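You operate a simulated robot arm through the tools that you are given. There is no shell and no other tool.

You run a simulated robot arm. Do the job below in one go: nothing can be reset, and whatever is moved stays where it is left.

JOB
Fit regulator 36; tighten its screw and the brush holder's.
Fine: use the red nut driver and hang it back.

Only the result counts: the job must be done as asked and must still hold three seconds after the hand-in. Knocking over, shifting, dropping, spilling or breaking anything else fails it.

ROBOT AND FRAMES
A 6-joint arm with a two-finger gripper, fixed in place. Base frame: the origin is on the floor under the middle of its stand, x ahead of it, y to its left, z up; the work surface is at about z = 0.79. Lengths are in m, angles in rad, forces in N, time in s.
It reaches about 1.206 m from its shoulder. Its first joint turns from -2.897 to 2.897 rad. Payload 2.45 kg.
The tool frame sits at the grasp point between the pads (the TCP): z along the fingers, y along the line on which they close. The tips reach 0.02 m beyond it. The gripper opens to 0.14 m; its body begins 0.168 m behind the TCP.
Orientation is that of the tool frame in the base frame, as a unit quaternion [w, x, y, z]. With the fingers straight down and closing along the base's y, the tool's x points along the base's -x, its y along +y and its z along -z.

CONTROLS
- The arm moves only by the tool nudge_tool. Its argument "deltas" is a list that holds one entry, the list of rows, each a list of 7 numbers: the shift along the tool's x, y, z in m, then the turn, a rotation vector about the tool's x, y, z in rad, then the closure, from 0 (fully open) to 1 (shut). In form: [[[tx, ty, tz, ax, ay, az, fingers], ...]]. A call has 1 to 20 rows; each row shifts and turns the commanded pose from where the row before left it, along the tool's axes as they then stand. Rows are played at 5 a second. More than 0.05 m and 0.15 rad between two rows, or a gripper value outside its range, and nothing of the call is played. A pose out of reach is approached as far as the arm can. The call stops where the force on the tool passes 40 N (or 10 N more than at its start, if that is more) or the arm is blocked; 0.2 s more then pass. Each finger travels about 0.045 m/s and halts on what it meets, pressing with about 34 N; the grip force reading is that of the motor and also rises with nothing between the fingers. The clock runs only during rows and for 0.2 s after the last one: add rows that do not move to give the fingers time. It gives the time, the measured TCP pose, the force on the tool (base axes), the opening and the grip force at its end, in the units of the frame above (readings bear some noise), with the torque about the TCP (base axes, N m) and any sound that the robot's microphone picked up.
- Cameras (640 x 400 px; columns grow to the right, rows downward): "scene" is fixed at [0.3995, 0.6495, 1.484]; the picture's right is [-0.87, 0.49, 0.00], its down [0.37, 0.67, -0.65] and it looks along [-0.32, -0.57, -0.76] (base axes); focal length 216 px, centre (320, 200). "wrist" rides on the gripper at [0.078, 0.011, -0.209] in the tool frame; the picture's right is [-0.14, 0.99, 0.00], its down [-0.92, -0.13, -0.37] and it looks along [-0.36, -0.05, 0.93] (tool axes); focal length 280 px, centre (320, 200). There is no depth. A picture from a camera that has moved, and an enlarged one, comes with that camera's place and axes in the base frame and with its lens.
- snapshot(camera): a new picture of that camera. The clock stands still meanwhile.
- enlarge(camera, box): a new picture of the part [left, top, right, bottom] of that camera's present view, enlarged. The clock stands still meanwhile.
- hand_in(): hands the job in; it is judged then, once.

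Nothing tells you positions but the pictures and the camera data. Unless the task says otherwise, let go and move clear before handing in.

The tools are called as a command line: name --argument value ..., lists and objects as JSON in quotes. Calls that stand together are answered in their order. nudge_tool: Moves the arm, as the interface text tells. Its arguments: {"type":"object","properties":{"deltas":{"type":"array"}},"required":["deltas"]} The other tools are called the same way: snapshot (camera) takes a picture; enlarge (camera, box) takes an enlarged picture of a part of a camera's view; hand_in () hands the job in.

At the start:

```text
time_s: 0.0
tcp_pos: [0.3372, 0.4334, 1.2889]
tcp_rot: [0.001, 0.0, 1.0, 0.0]
contact_force: [0.4, -0.9, 0.4]
torque: [-0.01, 0.03, 0.01]
gripper_width: 0.14
grasp_force: 0.0
```

scene: 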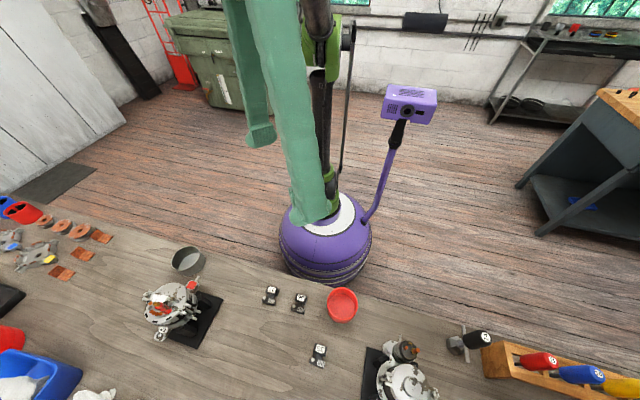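
wrist: 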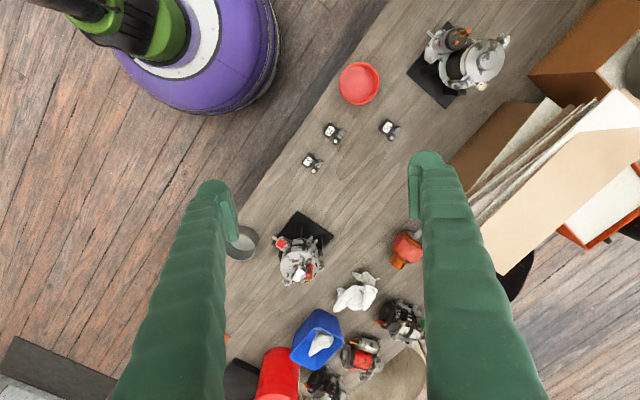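

I see a bench with two alternators or motors, three small labelled regulators, a red dish, and a rack of drivers at the edge of the scene view. I'll look closer at these parts before moving.

enlarge --camera "scene" --box '[240, 270, 400, 370]'

enlarge --camera "scene" --box '[340, 300, 500, 400]'

enlarge --camera "scene" --box '[120, 250, 280, 350]'

enlarge --camera "scene" --box '[440, 300, 640, 400]'

enlarge --camera "wrist" --box '[240, 180, 360, 300]'

enlarge --camera "wrist" --box '[390, 0, 540, 120]'

enlarge --camera "wrist" --box '[280, 50, 420, 190]'

```text
4.00 times, centred on (320, 320) of scene
camera zoom: at [0.3995, 0.6495, 1.484], right [-0.87, 0.49, 0.0], down [0.37, 0.67, -0.65], along [-0.32, -0.57, -0.76], focal length 864 px, centre (320, -280)
```

zoom: 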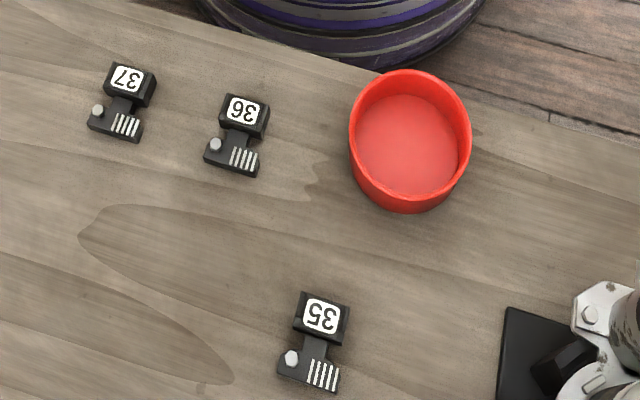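

```text
4.00 times, centred on (420, 350) of scene
camera zoom: at [0.3995, 0.6495, 1.484], right [-0.87, 0.49, 0.0], down [0.37, 0.67, -0.65], along [-0.32, -0.57, -0.76], focal length 864 px, centre (-80, -400)
```

zoom: 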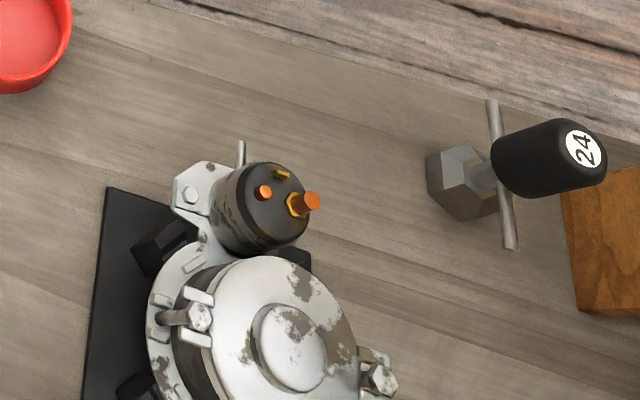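

```text
4.00 times, centred on (200, 300) of scene
camera zoom: at [0.3995, 0.6495, 1.484], right [-0.87, 0.49, 0.0], down [0.37, 0.67, -0.65], along [-0.32, -0.57, -0.76], focal length 864 px, centre (800, -200)
```

zoom: 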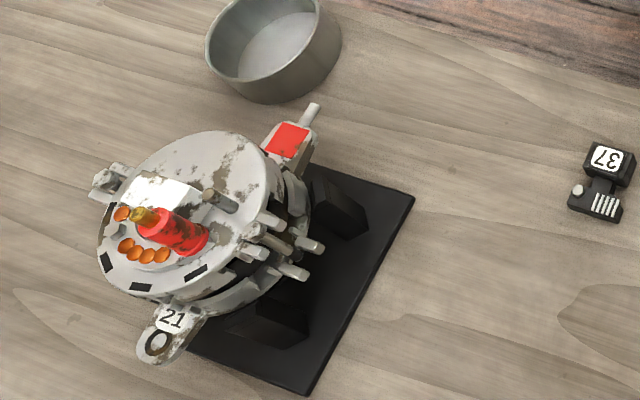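

```text
3.20 times, centred on (540, 350) of scene
camera zoom: at [0.3995, 0.6495, 1.484], right [-0.87, 0.49, 0.0], down [0.37, 0.67, -0.65], along [-0.32, -0.57, -0.76], focal length 691 px, centre (-384, -280)
```

zoom: 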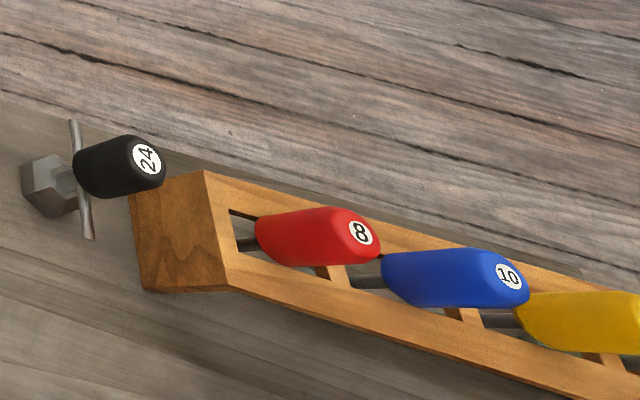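

```text
3.33 times, centred on (300, 240) of wrist
camera zoom: at [0.2599, 0.4448, 1.4987], right [0.14, 0.99, 0.0], down [0.92, -0.13, 0.37], along [0.37, -0.05, -0.93], focal length 935 px, centre (387, 67)
```

zoom: 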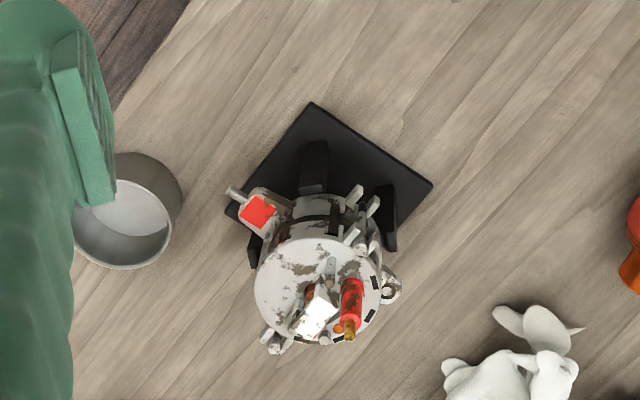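

```text
3.33 times, centred on (465, 60) of wrist
camera zoom: at [0.2599, 0.4448, 1.4987], right [0.14, 0.99, 0.0], down [0.92, -0.13, 0.37], along [0.37, -0.05, -0.93], focal length 935 px, centre (-163, 667)
```

zoom: 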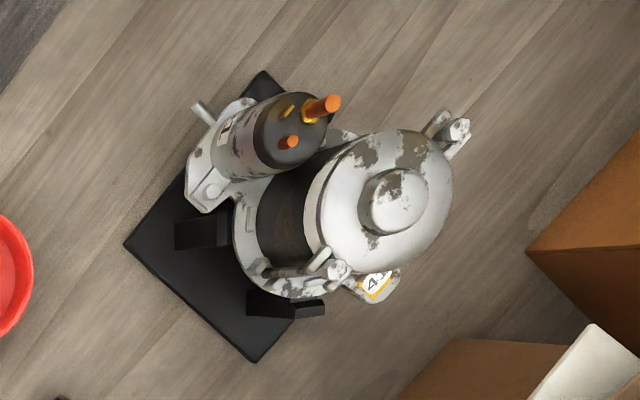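

```text
2.86 times, centred on (350, 120) of wrist
camera zoom: at [0.2599, 0.4448, 1.4987], right [0.14, 0.99, 0.0], down [0.92, -0.13, 0.37], along [0.37, -0.05, -0.93], focal length 801 px, centre (234, 429)
```

zoom: 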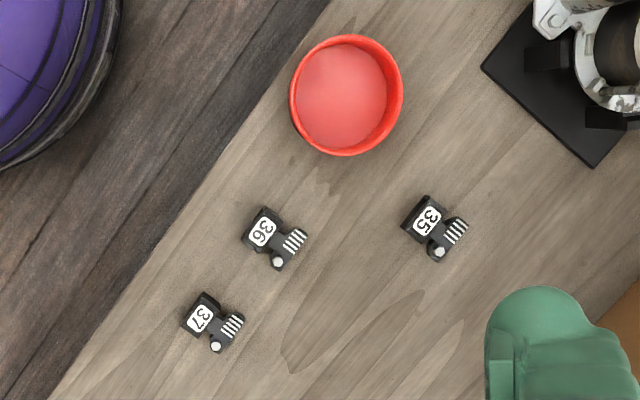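

The alternator marked 21 stands near (0.65, 0.33), regulator 36 near (0.365, 0.462), and the red driver 8 hangs in the rack near (-0.03, 0.85). I'll bring the wrist camera over the alternator to see the regulator seat and the screws.

nudge_tool --deltas '[[[-0.035, -0.012, 0.015, 0, 0, 0, 0], [-0.035, -0.012, 0.015, 0, 0, 0, 0], [-0.035, -0.012, 0.015, 0, 0, 0, 0], [-0.035, -0.012, 0.015, 0, 0, 0, 0], [-0.035, -0.012, 0.015, 0, 0, 0, 0], [-0.035, -0.012, 0.015, 0, 0, 0, 0], [-0.035, -0.012, 0.015, 0, 0, 0, 0], [-0.035, -0.012, 0.015, 0, 0, 0, 0], [0, 0, 0, 0, 0, 0, 0], [0, 0, 0, 0, 0, 0, 0]]]'

snapshot --camera "wrist"

snapshot --camera "scene"

```text
time_s: 2.2
tcp_pos: [0.6184, 0.3381, 1.1698]
tcp_rot: [0.001, 0.0, 1.0, 0.0]
contact_force: [0.2, 0.4, 0.3]
torque: [0.0, 0.01, 0.0]
gripper_width: 0.14
grasp_force: 0.1
```

```text
taken
camera wrist: at [0.5406, 0.3485, 1.3796], right [0.14, 0.99, 0.0], down [0.92, -0.13, 0.37], along [0.37, -0.05, -0.93], focal length 280 px, centre (320, 200)
```

wrist: 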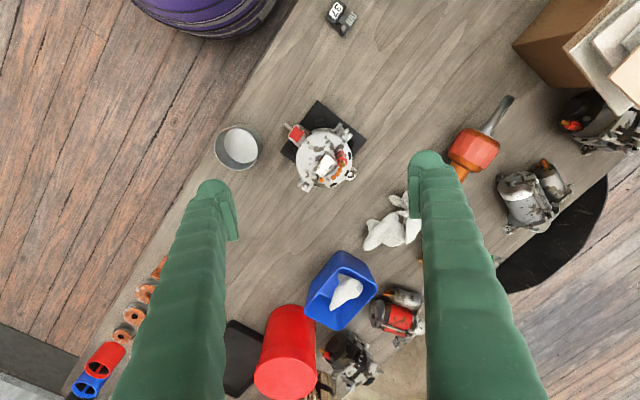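

```text
taken
```

scene: 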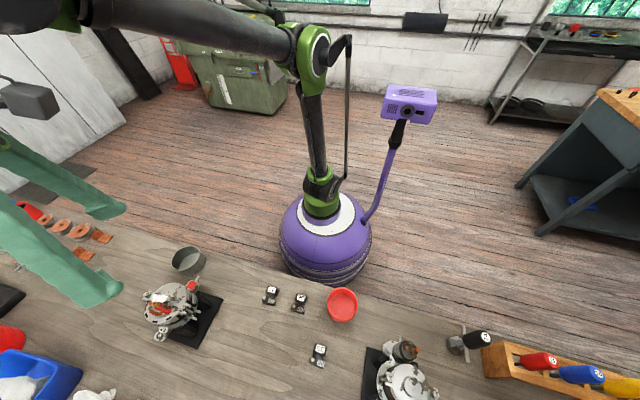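

enlarge --camera "wrist" --box '[264, 90, 384, 210]'

```text
3.33 times, centred on (324, 150) of wrist
camera zoom: at [0.5406, 0.3485, 1.3796], right [0.14, 0.99, 0.0], down [0.92, -0.13, 0.37], along [0.37, -0.05, -0.93], focal length 935 px, centre (307, 367)
```

zoom: 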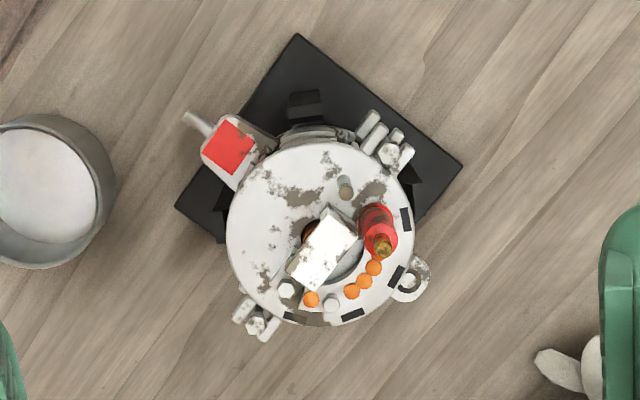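

The alternator centre is at about (0.652, 0.343). I'll lower the camera over it for more detail.

nudge_tool --deltas '[[[-0.02, 0.002, 0.03, 0, 0, 0, 0], [-0.01, 0.002, 0.03, 0, 0, 0, 0], [0, 0, 0.03, 0, 0, 0, 0], [0, 0, 0, 0, 0, 0, 0], [0, 0, 0, 0, 0, 0, 0]]]'

snapshot --camera "wrist"

enlarge --camera "wrist" --box '[250, 90, 410, 250]'

enlarge --camera "scene" --box '[130, 265, 230, 355]'

```text
time_s: 3.4
tcp_pos: [0.6469, 0.3425, 1.0796]
tcp_rot: [0.001, 0.0, 1.0, 0.0]
contact_force: [-0.7, -0.7, -0.9]
torque: [0.0, -0.01, 0.01]
gripper_width: 0.1401
grasp_force: 0.1
```

```text
taken
camera wrist: at [0.5692, 0.3531, 1.2893], right [0.14, 0.99, 0.0], down [0.92, -0.13, 0.37], along [0.37, -0.05, -0.93], focal length 280 px, centre (320, 200)
```

wrist: 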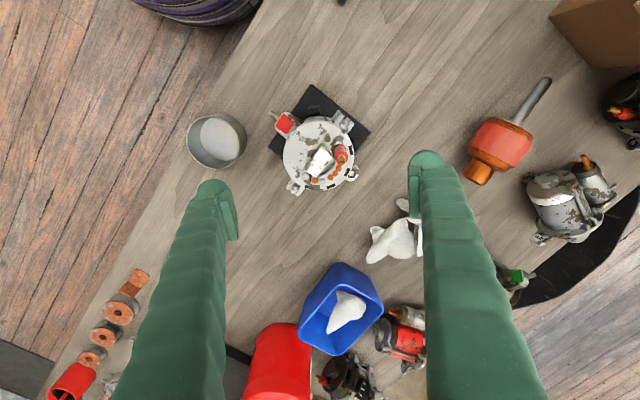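

```text
2.50 times, centred on (330, 170) of wrist
camera zoom: at [0.5692, 0.3531, 1.2893], right [0.14, 0.99, 0.0], down [0.92, -0.13, 0.37], along [0.37, -0.05, -0.93], focal length 701 px, centre (295, 275)
```

zoom: 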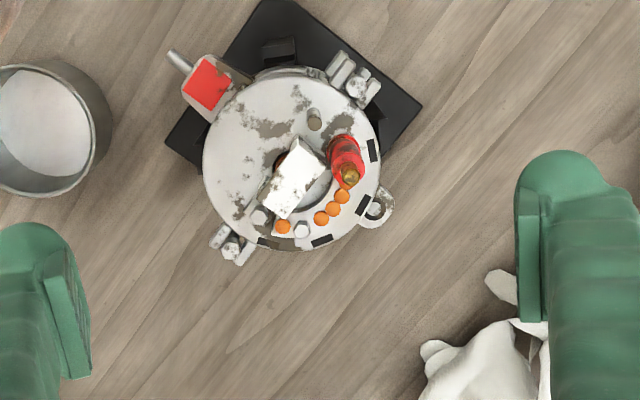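

```text
4.44 times, centred on (180, 310) of scene
camera zoom: at [0.3995, 0.6495, 1.484], right [-0.87, 0.49, 0.0], down [0.37, 0.67, -0.65], along [-0.32, -0.57, -0.76], focal length 960 px, centre (942, -289)
```

zoom: 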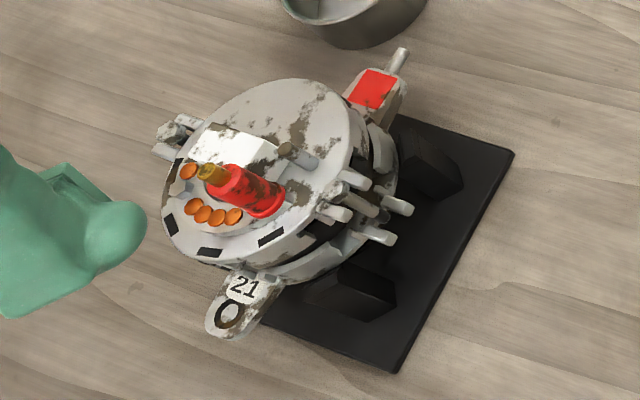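

I'll zoom in further on the alternator's rear face to find the brush holder, its screw, and the regulator seat.

enlarge --camera "wrist" --box '[290, 130, 370, 200]'

enlarge --camera "scene" --box '[140, 275, 200, 335]'

enlarge --camera "scene" --box '[285, 285, 325, 320]'

```text
5.71 times, centred on (330, 165) of wrist
camera zoom: at [0.5692, 0.3531, 1.2893], right [0.14, 0.99, 0.0], down [0.92, -0.13, 0.37], along [0.37, -0.05, -0.93], focal length 1602 px, centre (263, 400)
```

zoom: 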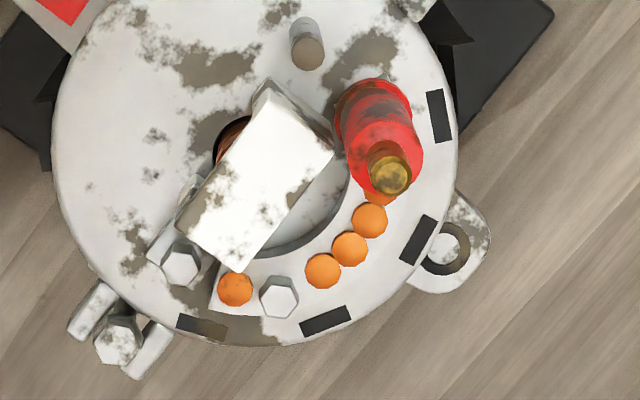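

```text
6.67 times, centred on (170, 305) of scene
camera zoom: at [0.3995, 0.6495, 1.484], right [-0.87, 0.49, 0.0], down [0.37, 0.67, -0.65], along [-0.32, -0.57, -0.76], focal length 1440 px, centre (1320, -500)
```

zoom: 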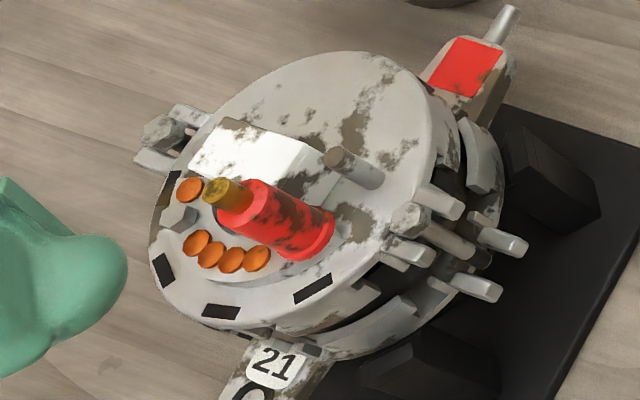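

```text
11.43 times, centred on (305, 302) of scene
camera zoom: at [0.3995, 0.6495, 1.484], right [-0.87, 0.49, 0.0], down [0.37, 0.67, -0.65], along [-0.32, -0.57, -0.76], focal length 2468 px, centre (491, -971)
```

zoom: 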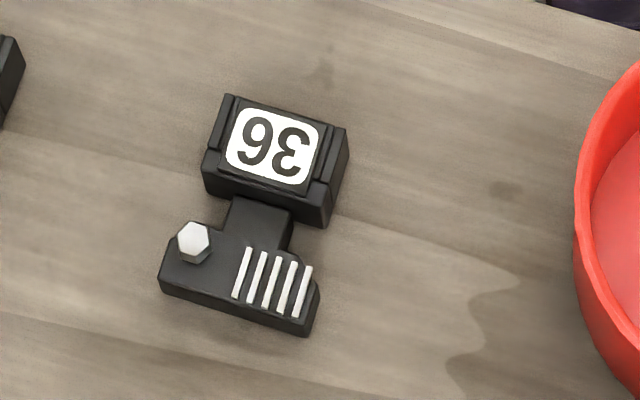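

The face looks horizontal with its axis vertical, at z ≈ 0.95. I need finer zooms from here, and I'll check the other machines too.

enlarge --camera "wrist" --box '[295, 140, 345, 190]'

enlarge --camera "wrist" --box '[260, 90, 360, 160]'

enlarge --camera "wrist" --box '[480, 60, 640, 260]'

enlarge --camera "scene" --box '[0, 190, 120, 290]'

```text
8.00 times, centred on (320, 165) of wrist
camera zoom: at [0.5692, 0.3531, 1.2893], right [0.14, 0.99, 0.0], down [0.92, -0.13, 0.37], along [0.37, -0.05, -0.93], focal length 2243 px, centre (320, 480)
```

zoom: 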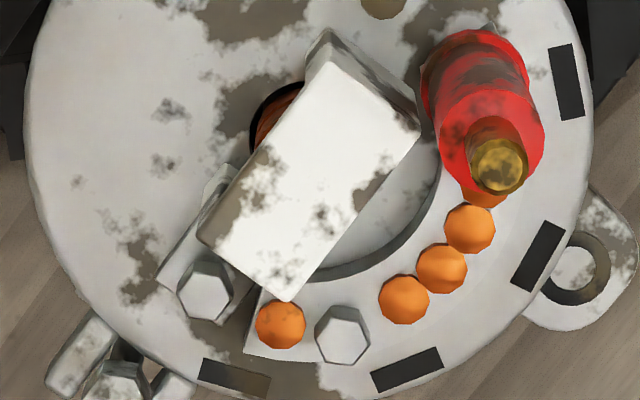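

```text
5.71 times, centred on (310, 125) of wrist
camera zoom: at [0.5692, 0.3531, 1.2893], right [0.14, 0.99, 0.0], down [0.92, -0.13, 0.37], along [0.37, -0.05, -0.93], focal length 1602 px, centre (377, 629)
```

zoom: 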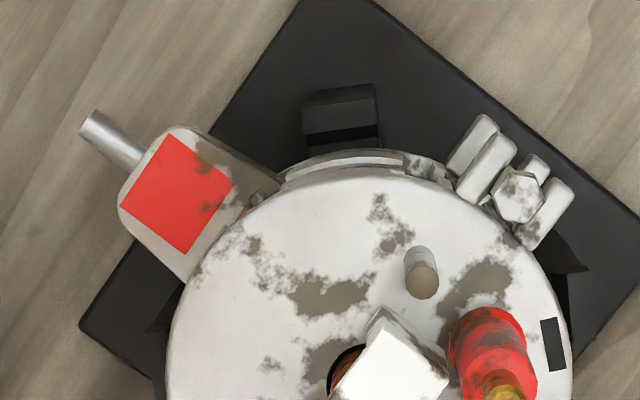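

```text
2.00 times, centred on (560, 160) of wrist
camera zoom: at [0.5692, 0.3531, 1.2893], right [0.14, 0.99, 0.0], down [0.92, -0.13, 0.37], along [0.37, -0.05, -0.93], focal length 561 px, centre (-160, 280)
```

zoom: 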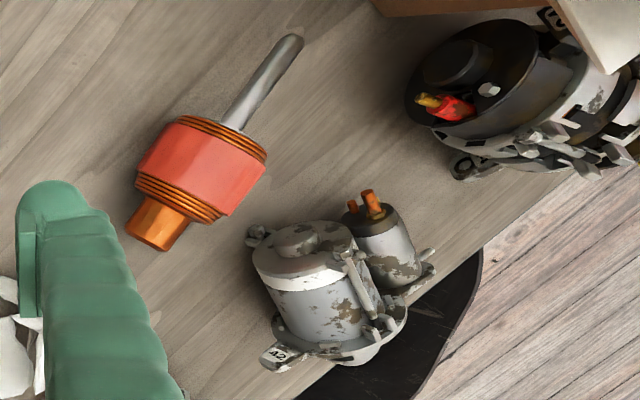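

```text
4.00 times, centred on (60, 240) of scene
camera zoom: at [0.3995, 0.6495, 1.484], right [-0.87, 0.49, 0.0], down [0.37, 0.67, -0.65], along [-0.32, -0.57, -0.76], focal length 864 px, centre (1360, 40)
```

zoom: 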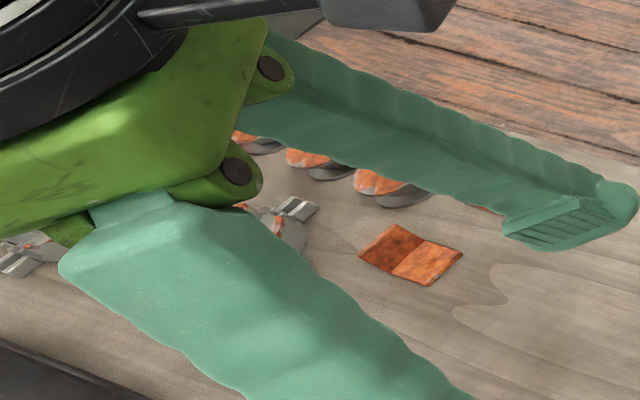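

The face has a white box-shaped part with a hex screw on its flange, a rectifier plate with diodes and another hex, a red B+ stud, and a grey pin. I don't see the regulator seat yet, so I'll rotate the wrist camera to the other side for a second viewpoint.

nudge_tool --deltas '[[[0, 0, 0, 0, 0, -0.15, 0], [0, 0, 0, 0, 0, -0.15, 0], [0, 0, 0, 0, 0, -0.15, 0], [0, 0, 0, 0, 0, -0.15, 0], [0, 0, 0, 0, 0, -0.15, 0], [0, 0, 0, 0, 0, -0.15, 0], [0, 0, 0, 0, 0, -0.15, 0], [0, 0, 0, 0, 0, -0.15, 0], [0, 0, 0, 0, 0, -0.15, 0], [0, 0, 0, 0, 0, -0.15, 0], [0, 0, 0, 0, 0, -0.15, 0], [0, 0, 0, 0, 0, -0.15, 0], [0, 0, 0, 0, 0, 0, 0], [0, 0, 0, 0, 0, 0, 0]]]'

snapshot --camera "wrist"

```text
time_s: 6.4
tcp_pos: [0.6491, 0.3406, 1.0791]
tcp_rot: [0.0, 0.783, -0.622, -0.001]
contact_force: [-0.2, 0.6, 0.9]
torque: [-0.04, 0.03, -0.01]
gripper_width: 0.1399
grasp_force: 0.1
```

```text
taken
camera wrist: at [0.6559, 0.2637, 1.2891], right [-1.0, -0.09, 0.0], down [-0.08, 0.93, 0.37], along [-0.03, 0.37, -0.93], focal length 280 px, centre (320, 200)
```

wrist: 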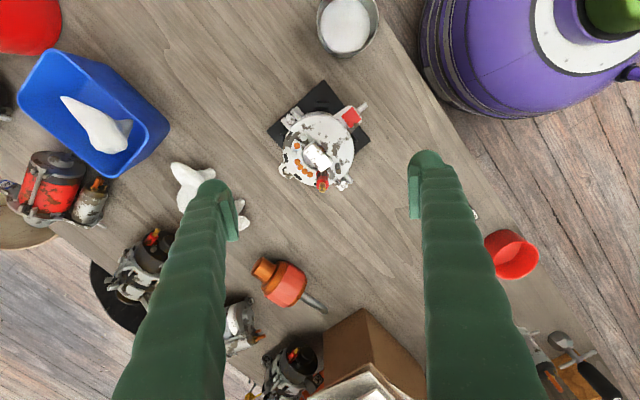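

enlarge --camera "wrist" --box '[285, 115, 355, 185]'

enlarge --camera "wrist" --box '[255, 70, 385, 200]'

enlarge --camera "wrist" --box '[300, 130, 340, 160]'

```text
5.71 times, centred on (320, 150) of wrist
camera zoom: at [0.6559, 0.2637, 1.2891], right [-1.0, -0.09, 0.0], down [-0.08, 0.93, 0.37], along [-0.03, 0.37, -0.93], focal length 1602 px, centre (320, 486)
```

zoom: 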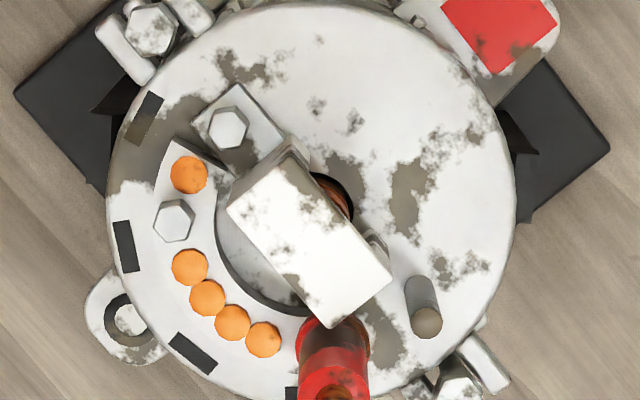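

```text
3.08 times, centred on (320, 135) of wrist
camera zoom: at [0.6559, 0.2637, 1.2891], right [-1.0, -0.09, 0.0], down [-0.08, 0.93, 0.37], along [-0.03, 0.37, -0.93], focal length 863 px, centre (320, 400)
```

zoom: 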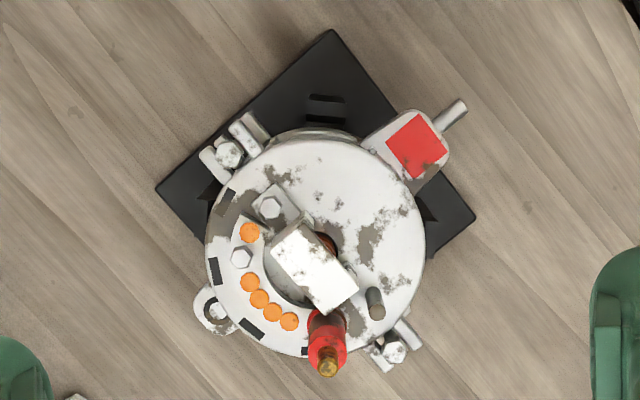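

```text
13.33 times, centred on (320, 145) of wrist
camera zoom: at [0.6559, 0.2637, 1.2891], right [-1.0, -0.09, 0.0], down [-0.08, 0.93, 0.37], along [-0.03, 0.37, -0.93], focal length 3738 px, centre (320, 933)
```

zoom: 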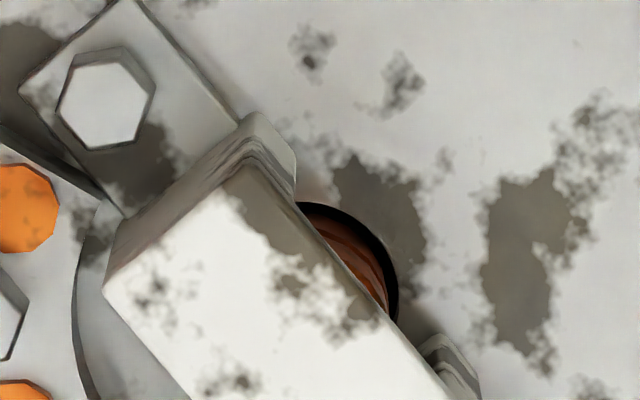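

enlarge --camera "wrist" --box '[330, 95, 380, 130]'

enlarge --camera "scene" --box '[175, 270, 215, 300]'

enlarge --camera "scene" --box '[140, 280, 200, 320]'

enlarge --camera "wrist" --box '[470, 300, 640, 400]'

enlarge --camera "wrist" --box '[80, 200, 240, 380]'

```text
11.43 times, centred on (355, 112) of wrist
camera zoom: at [0.6559, 0.2637, 1.2891], right [-1.0, -0.09, 0.0], down [-0.08, 0.93, 0.37], along [-0.03, 0.37, -0.93], focal length 3204 px, centre (-80, 1200)
```

zoom: 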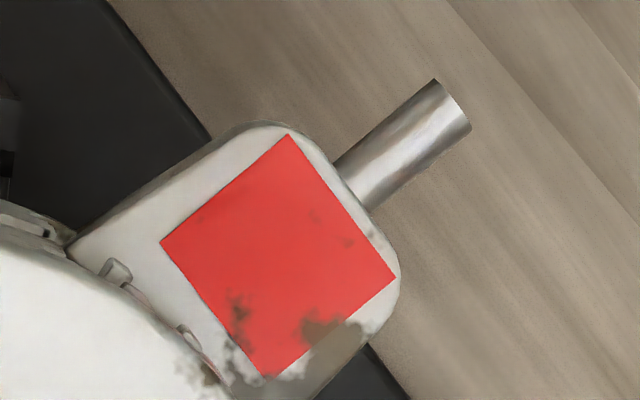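

```text
13.33 times, centred on (195, 285) of scene
camera zoom: at [0.3995, 0.6495, 1.484], right [-0.87, 0.49, 0.0], down [0.37, 0.67, -0.65], along [-0.32, -0.57, -0.76], focal length 2879 px, centre (1987, -933)
```

zoom: 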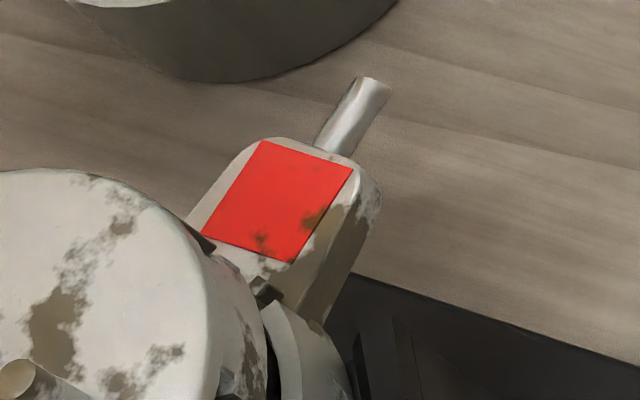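

```text
10.00 times, centred on (170, 300) of scene
camera zoom: at [0.3995, 0.6495, 1.484], right [-0.87, 0.49, 0.0], down [0.37, 0.67, -0.65], along [-0.32, -0.57, -0.76], focal length 2160 px, centre (1820, -800)
```

zoom: 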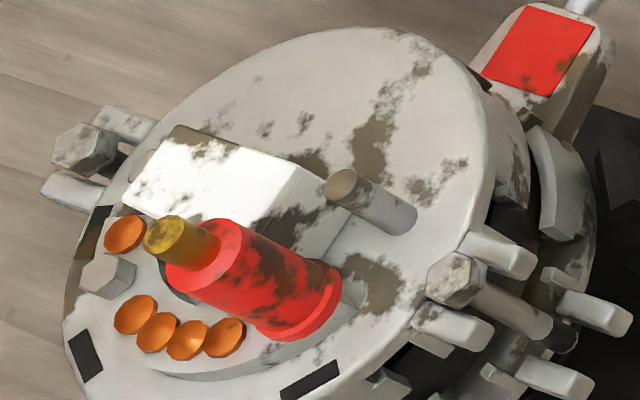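

```text
3.76 times, centred on (555, 350) of wrist
camera zoom: at [0.6559, 0.2637, 1.2891], right [-1.0, -0.09, 0.0], down [-0.08, 0.93, 0.37], along [-0.03, 0.37, -0.93], focal length 1056 px, centre (-565, -365)
```

zoom: 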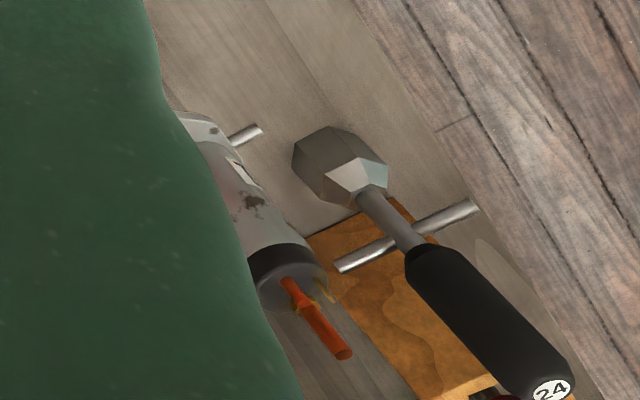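

```text
2.22 times, centred on (160, 290) of wrist
camera zoom: at [0.6559, 0.2637, 1.2891], right [-1.0, -0.09, 0.0], down [-0.08, 0.93, 0.37], along [-0.03, 0.37, -0.93], focal length 623 px, centre (676, 0)
```

zoom: 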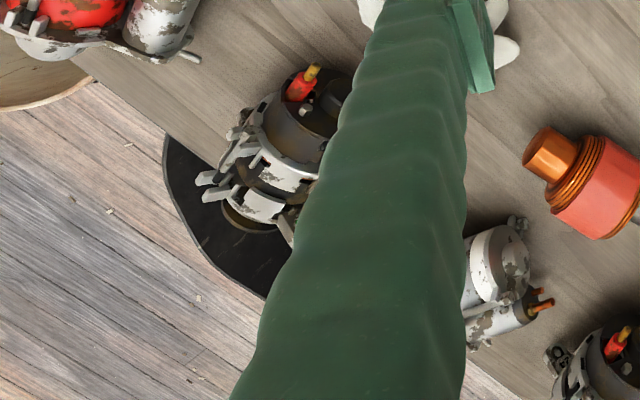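

I've triangulated the brush-holder screw at about (0.671, 0.320, 0.933), the rectifier hex at (0.682, 0.341), and the pin at (0.624, 0.355). I'll tilt the camera in place for an oblique view to find the seat.

nudge_tool --deltas '[[[0, 0, 0, 0, -0.15, 0, 0], [0, 0, 0, 0, -0.15, 0, 0], [0, 0, 0, 0, -0.15, 0, 0], [0, 0, 0, 0, -0.15, 0, 0], [0, 0, 0, 0, -0.1, 0, 0], [0, 0, 0, 0, 0, 0, 0], [0, 0, 0, 0, 0, 0, 0]]]'

snapshot --camera "wrist"

```text
time_s: 8.0
tcp_pos: [0.648, 0.3399, 1.0793]
tcp_rot: [-0.213, 0.736, -0.584, -0.268]
contact_force: [0.2, 0.3, 0.2]
torque: [0.01, -0.02, -0.03]
gripper_width: 0.1399
grasp_force: 0.0
```

```text
taken
camera wrist: at [0.682, 0.1497, 1.1897], right [-0.99, -0.12, 0.09], down [0.02, 0.48, 0.88], along [-0.15, 0.87, -0.48], focal length 280 px, centre (320, 200)
```

wrist: 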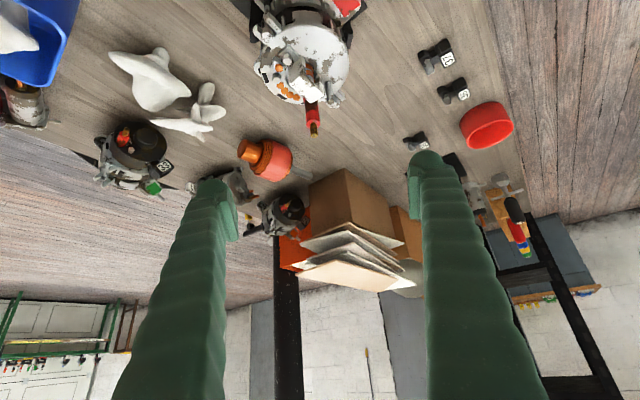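

enlarge --camera "wrist" --box '[250, 15, 355, 125]'

enlarge --camera "wrist" --box '[270, 40, 330, 110]'

enlarge --camera "wrist" --box '[410, 30, 480, 110]'

enlarge --camera "wrist" --box '[90, 100, 200, 220]'

enlarge --camera "wrist" --box '[440, 160, 560, 270]'

```text
3.64 times, centred on (302, 70) of wrist
camera zoom: at [0.682, 0.1497, 1.1897], right [-0.99, -0.12, 0.09], down [0.02, 0.48, 0.88], along [-0.15, 0.87, -0.48], focal length 1020 px, centre (384, 673)
```

zoom: 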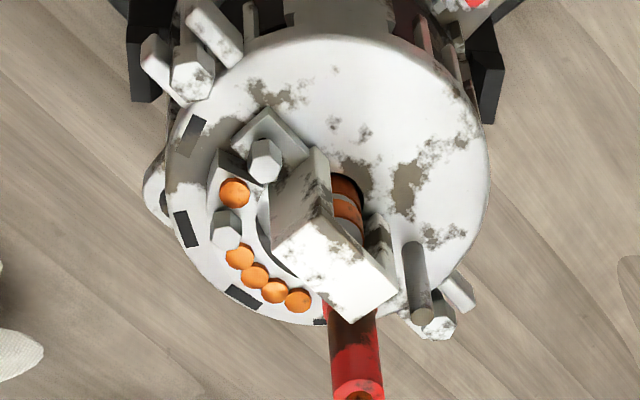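

```text
5.71 times, centred on (300, 75) of wrist
camera zoom: at [0.682, 0.1497, 1.1897], right [-0.99, -0.12, 0.09], down [0.02, 0.48, 0.88], along [-0.15, 0.87, -0.48], focal length 1602 px, centre (434, 914)
```

zoom: 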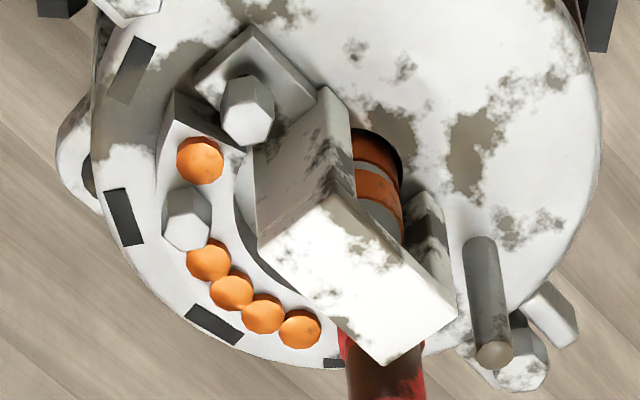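

```text
5.00 times, centred on (445, 70) of wrist
camera zoom: at [0.682, 0.1497, 1.1897], right [-0.99, -0.12, 0.09], down [0.02, 0.48, 0.88], along [-0.15, 0.87, -0.48], focal length 1402 px, centre (-305, 850)
```

zoom: 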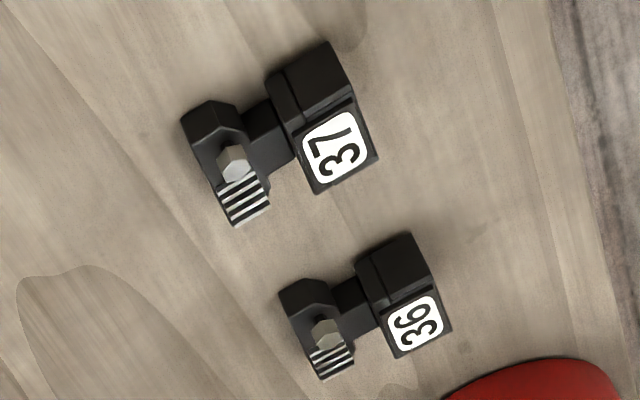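

```text
3.33 times, centred on (145, 160) of wrist
camera zoom: at [0.682, 0.1497, 1.1897], right [-0.99, -0.12, 0.09], down [0.02, 0.48, 0.88], along [-0.15, 0.87, -0.48], focal length 935 px, centre (903, 333)
```

zoom: 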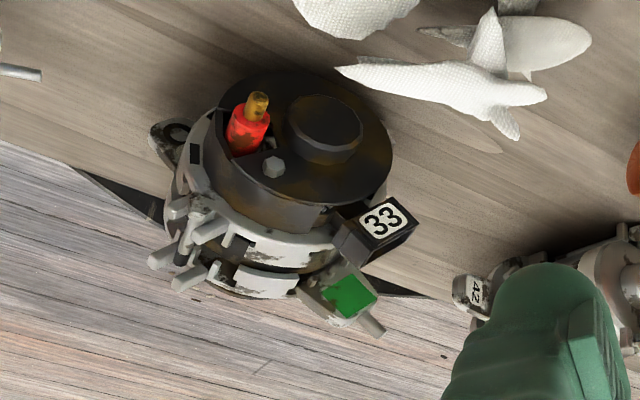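

```text
3.64 times, centred on (500, 215) of wrist
camera zoom: at [0.682, 0.1497, 1.1897], right [-0.99, -0.12, 0.09], down [0.02, 0.48, 0.88], along [-0.15, 0.87, -0.48], focal length 1020 px, centre (-334, 146)
```

zoom: 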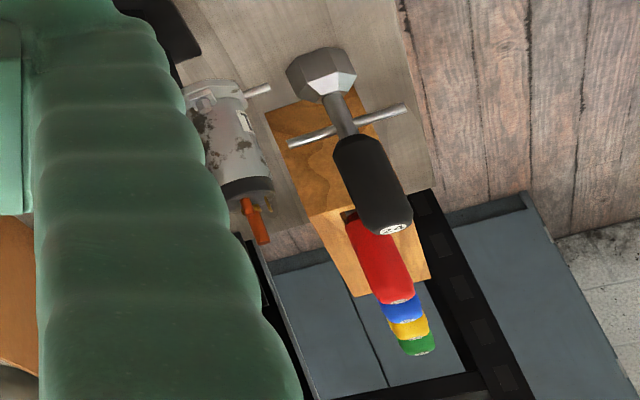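

The finished alternator 33 in the clutter shows how a regulator sits: flange under the cover, with the label box overhanging the rim above the coloured-square box. I'll zoom in on that one for exact proportions, and on the free area of 21's face for a screw hole.

enlarge --camera "wrist" --box '[125, 140, 185, 190]'

enlarge --camera "wrist" --box '[295, 20, 345, 60]'

enlarge --camera "wrist" --box '[435, 75, 480, 110]'

enlarge --camera "wrist" --box '[245, 180, 325, 250]'

```text
8.00 times, centred on (155, 165) of wrist
camera zoom: at [0.682, 0.1497, 1.1897], right [-0.99, -0.12, 0.09], down [0.02, 0.48, 0.88], along [-0.15, 0.87, -0.48], focal length 2243 px, centre (1640, 480)
```

zoom: 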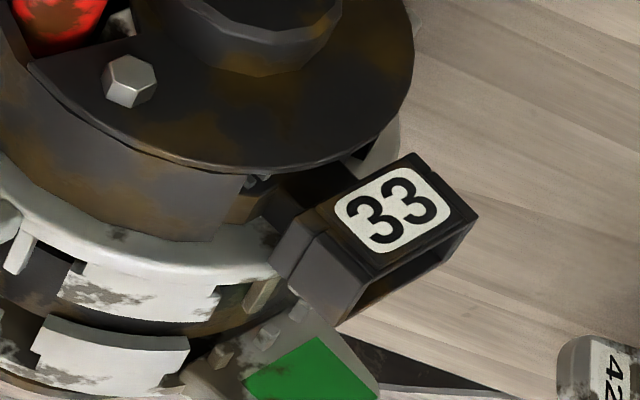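

```text
10.00 times, centred on (320, 40) of wrist
camera zoom: at [0.682, 0.1497, 1.1897], right [-0.99, -0.12, 0.09], down [0.02, 0.48, 0.88], along [-0.15, 0.87, -0.48], focal length 2804 px, centre (320, 1800)
```

zoom: 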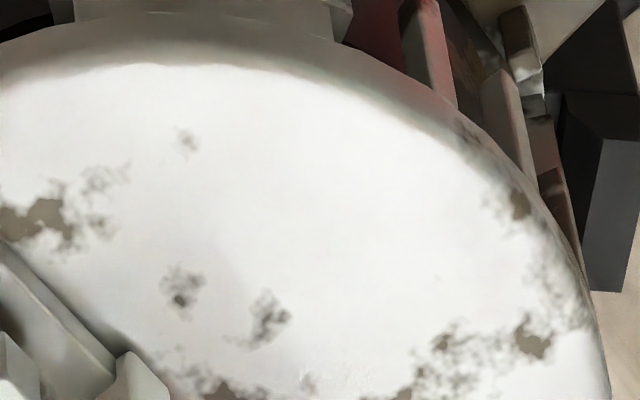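

```text
11.43 times, centred on (458, 92) of wrist
camera zoom: at [0.682, 0.1497, 1.1897], right [-0.99, -0.12, 0.09], down [0.02, 0.48, 0.88], along [-0.15, 0.87, -0.48], focal length 3204 px, centre (-1251, 1429)
```

zoom: 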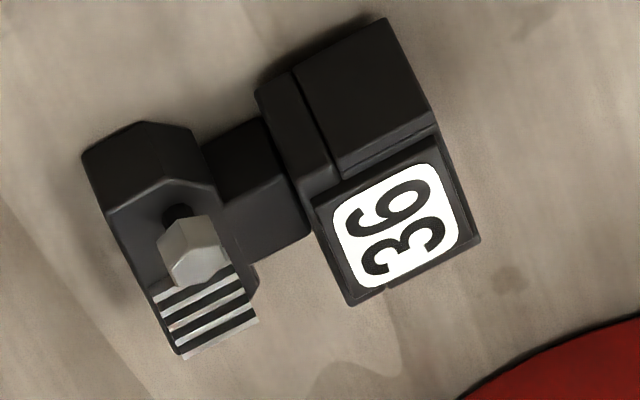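

```text
5.71 times, centred on (285, 215) of wrist
camera zoom: at [0.682, 0.1497, 1.1897], right [-0.99, -0.12, 0.09], down [0.02, 0.48, 0.88], along [-0.15, 0.87, -0.48], focal length 1602 px, centre (520, 114)
```

zoom: 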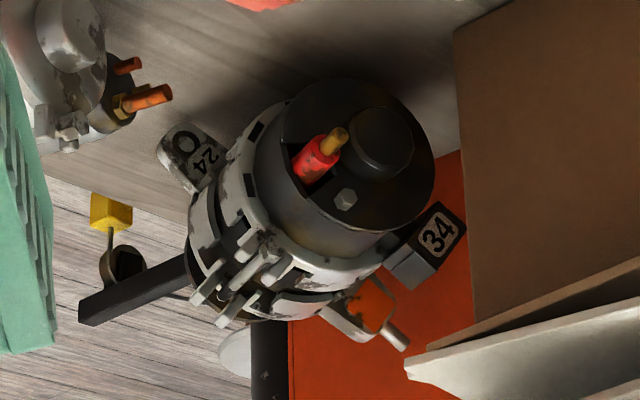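

Machines 33 and 34 both carry the regulator radially outward over the coloured connector box, so the label box of 36 belongs outside the rim of 21 in the direction of the red square. Next I'll level the tool and look straight down on the regulators for their plan geometry.

nudge_tool --deltas '[[[0, 0, -0.02, 0, 0.14, 0, 0], [0, 0, -0.02, 0, 0.14, 0, 0], [0, 0, 0, 0, 0.14, 0, 0], [0, 0, 0, 0, 0.14, 0, 0], [0, 0, 0, 0, 0.14, 0, 0], [0, 0, 0, 0, 0, 0.15, 0], [0, 0, 0, 0, 0, 0.15, 0], [0, 0, 0, 0, 0, 0.15, 0], [0, 0, 0, 0, 0, 0.15, 0], [0, 0, 0, 0, 0, 0.15, 0], [0, 0, 0, 0, 0, 0.15, 0], [0, 0, 0, 0, 0, 0.15, 0], [0, 0, 0, 0, 0, 0, 0], [0, 0, 0, 0, 0, 0, 0]]]'

```text
time_s: 11.0
tcp_pos: [0.6529, 0.318, 1.1125]
tcp_rot: [0.0, -0.365, 0.931, 0.0]
contact_force: [-0.2, 0.0, -0.7]
torque: [0.01, 0.02, 0.02]
gripper_width: 0.1398
grasp_force: 0.0
```

nudge_tool --deltas '[[[0.0159, 0.0424, 0.0, 0, 0, 0, 0], [0.0159, 0.0424, 0.0, 0, 0, 0, 0], [0.0159, 0.0424, 0.0, 0, 0, 0, 0], [0.0159, 0.0424, 0.0, 0, 0, 0, 0], [0.0159, 0.0424, 0.0, 0, 0, 0, 0], [0.0159, 0.0424, 0.0, 0, 0, 0, 0], [0.0159, 0.0424, 0.0, 0, 0, 0, 0], [0, 0, 0.04, 0, 0, 0, 0], [0, 0, 0.04, 0, 0, 0, 0], [0, 0, 0, 0, 0, 0, 0], [0, 0, 0, 0, 0, 0, 0]]]'

snapshot --camera "wrist"

```text
time_s: 13.4
tcp_pos: [0.37, 0.4594, 1.0331]
tcp_rot: [0.0, -0.366, 0.931, -0.001]
contact_force: [-0.4, 0.0, 0.0]
torque: [0.01, 0.01, -0.01]
gripper_width: 0.14
grasp_force: 0.0
```

```text
taken
camera wrist: at [0.3054, 0.414, 1.2423], right [-0.57, 0.82, 0.0], down [0.76, 0.53, 0.37], along [0.3, 0.21, -0.93], focal length 280 px, centre (320, 200)
```

wrist: 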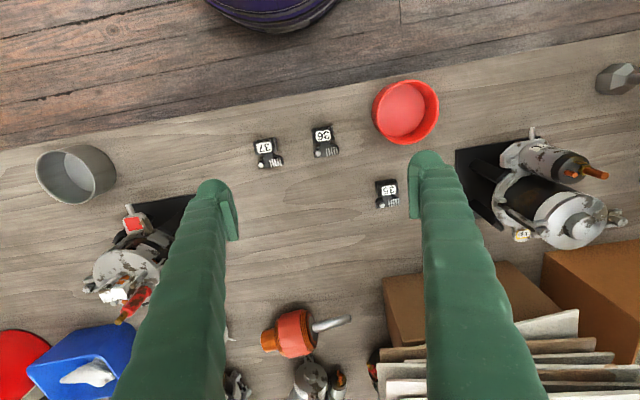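

enlarge --camera "wrist" --box '[305, 115, 350, 165]'

enlarge --camera "wrist" --box '[245, 130, 295, 180]'

enlarge --camera "wrist" --box '[365, 170, 410, 215]'

enlarge --camera "wrist" --box '[80, 200, 180, 330]'

enlarge --camera "scene" --box '[250, 270, 410, 400]'

```text
8.00 times, centred on (328, 140) of wrist
camera zoom: at [0.3054, 0.414, 1.2423], right [-0.57, 0.82, 0.0], down [0.76, 0.53, 0.37], along [0.3, 0.21, -0.93], focal length 2243 px, centre (260, 680)
```

zoom: 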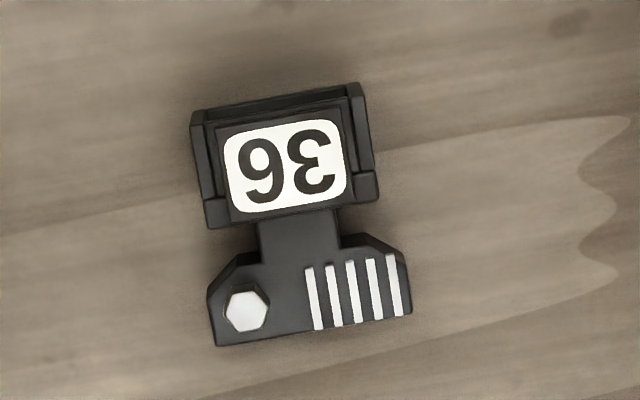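

```text
8.00 times, centred on (270, 155) of wrist
camera zoom: at [0.3054, 0.414, 1.2423], right [-0.57, 0.82, 0.0], down [0.76, 0.53, 0.37], along [0.3, 0.21, -0.93], focal length 2243 px, centre (720, 560)
```

zoom: 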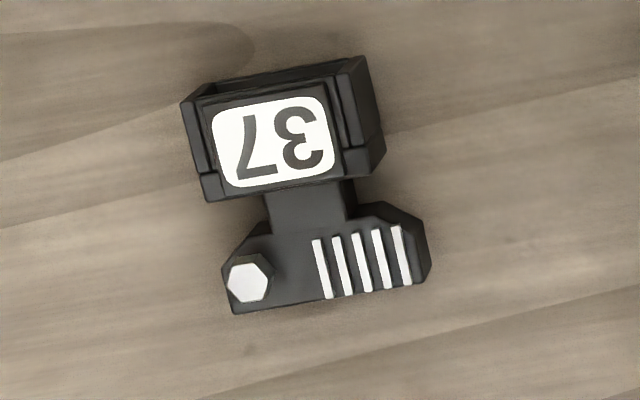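

```text
8.89 times, centred on (388, 192) of wrist
camera zoom: at [0.3054, 0.414, 1.2423], right [-0.57, 0.82, 0.0], down [0.76, 0.53, 0.37], along [0.3, 0.21, -0.93], focal length 2492 px, centre (-280, 267)
```

zoom: 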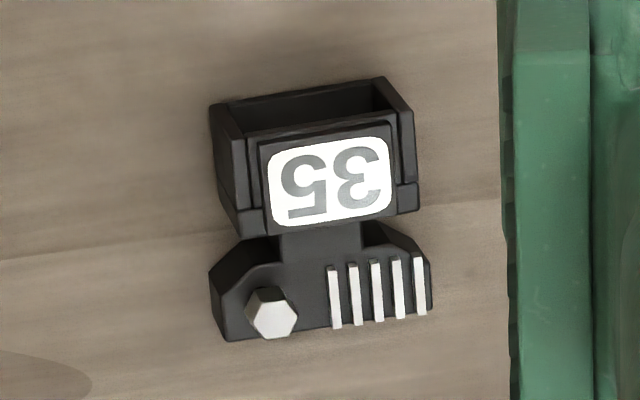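

```text
3.08 times, centred on (130, 265) of wrist
camera zoom: at [0.3054, 0.414, 1.2423], right [-0.57, 0.82, 0.0], down [0.76, 0.53, 0.37], along [0.3, 0.21, -0.93], focal length 863 px, centre (905, 0)
```

zoom: 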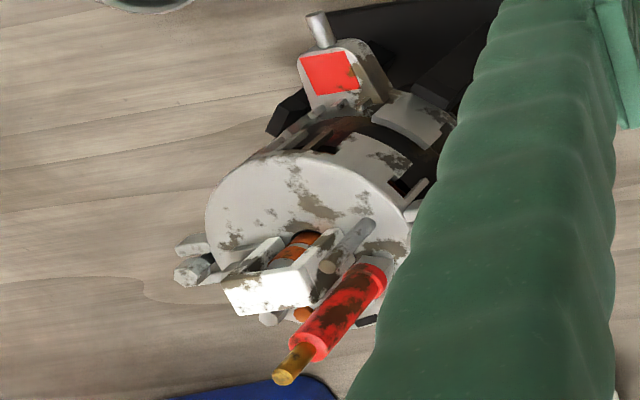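

```text
3.08 times, centred on (330, 335) of scene
camera zoom: at [0.3995, 0.6495, 1.484], right [-0.87, 0.49, 0.0], down [0.37, 0.67, -0.65], along [-0.32, -0.57, -0.76], focal length 664 px, centre (289, -215)
```

zoom: 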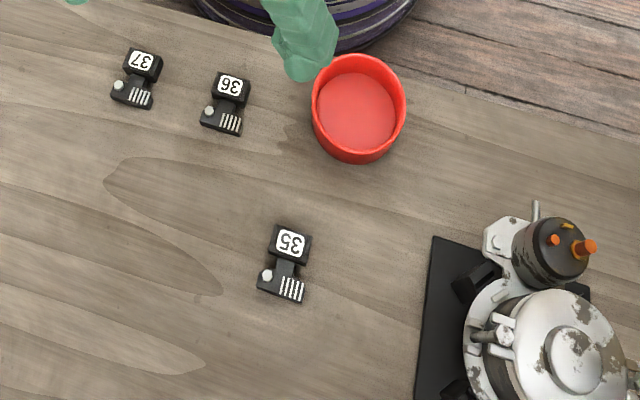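

The regulator's label box is a hollow connector that hangs lower than the flange, so it should straddle the rim. Now I'll go close above alternator 21's face to search for a screw hole.

nudge_tool --deltas '[[[-0.0157, -0.0398, -0.005, 0, 0, 0, 0], [-0.0157, -0.0398, -0.005, 0, 0, 0, 0], [-0.0157, -0.0398, -0.005, 0, 0, 0, 0], [-0.0157, -0.0398, 0.0, 0, 0, 0, 0], [-0.0157, -0.0398, 0.0, 0, 0, 0, 0], [-0.0157, -0.0398, 0.0, 0, 0, 0, 0], [-0.0157, -0.0398, 0.0, 0, 0, 0, 0], [0, 0, 0, 0, 0, 0, 0], [0, 0, 0, 0, 0, 0, 0]]]'

snapshot --camera "wrist"

enlarge --camera "wrist" --box '[275, 90, 375, 190]'

```text
time_s: 15.4
tcp_pos: [0.6413, 0.333, 1.0461]
tcp_rot: [-0.001, -0.366, 0.931, 0.0]
contact_force: [0.2, -0.1, 0.2]
torque: [0.01, -0.01, 0.04]
gripper_width: 0.14
grasp_force: 0.1
```

```text
taken
camera wrist: at [0.5766, 0.2879, 1.2565], right [-0.57, 0.82, 0.0], down [0.76, 0.53, 0.37], along [0.3, 0.21, -0.93], focal length 280 px, centre (320, 200)
```

wrist: 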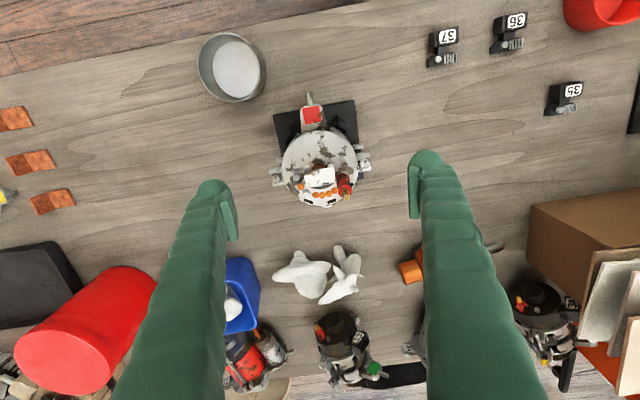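

```text
4.00 times, centred on (325, 140) of wrist
camera zoom: at [0.5766, 0.2879, 1.2565], right [-0.57, 0.82, 0.0], down [0.76, 0.53, 0.37], along [0.3, 0.21, -0.93], focal length 1122 px, centre (300, 440)
```

zoom: 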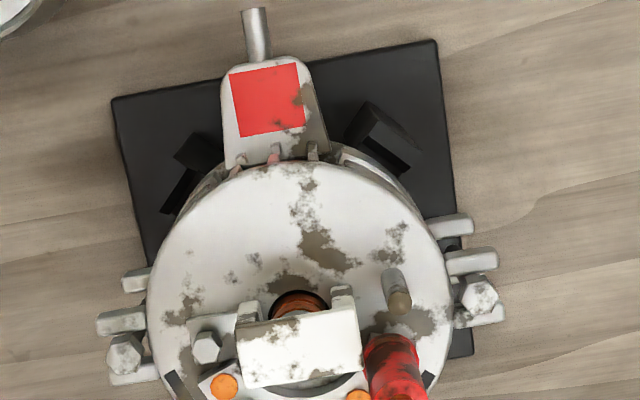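

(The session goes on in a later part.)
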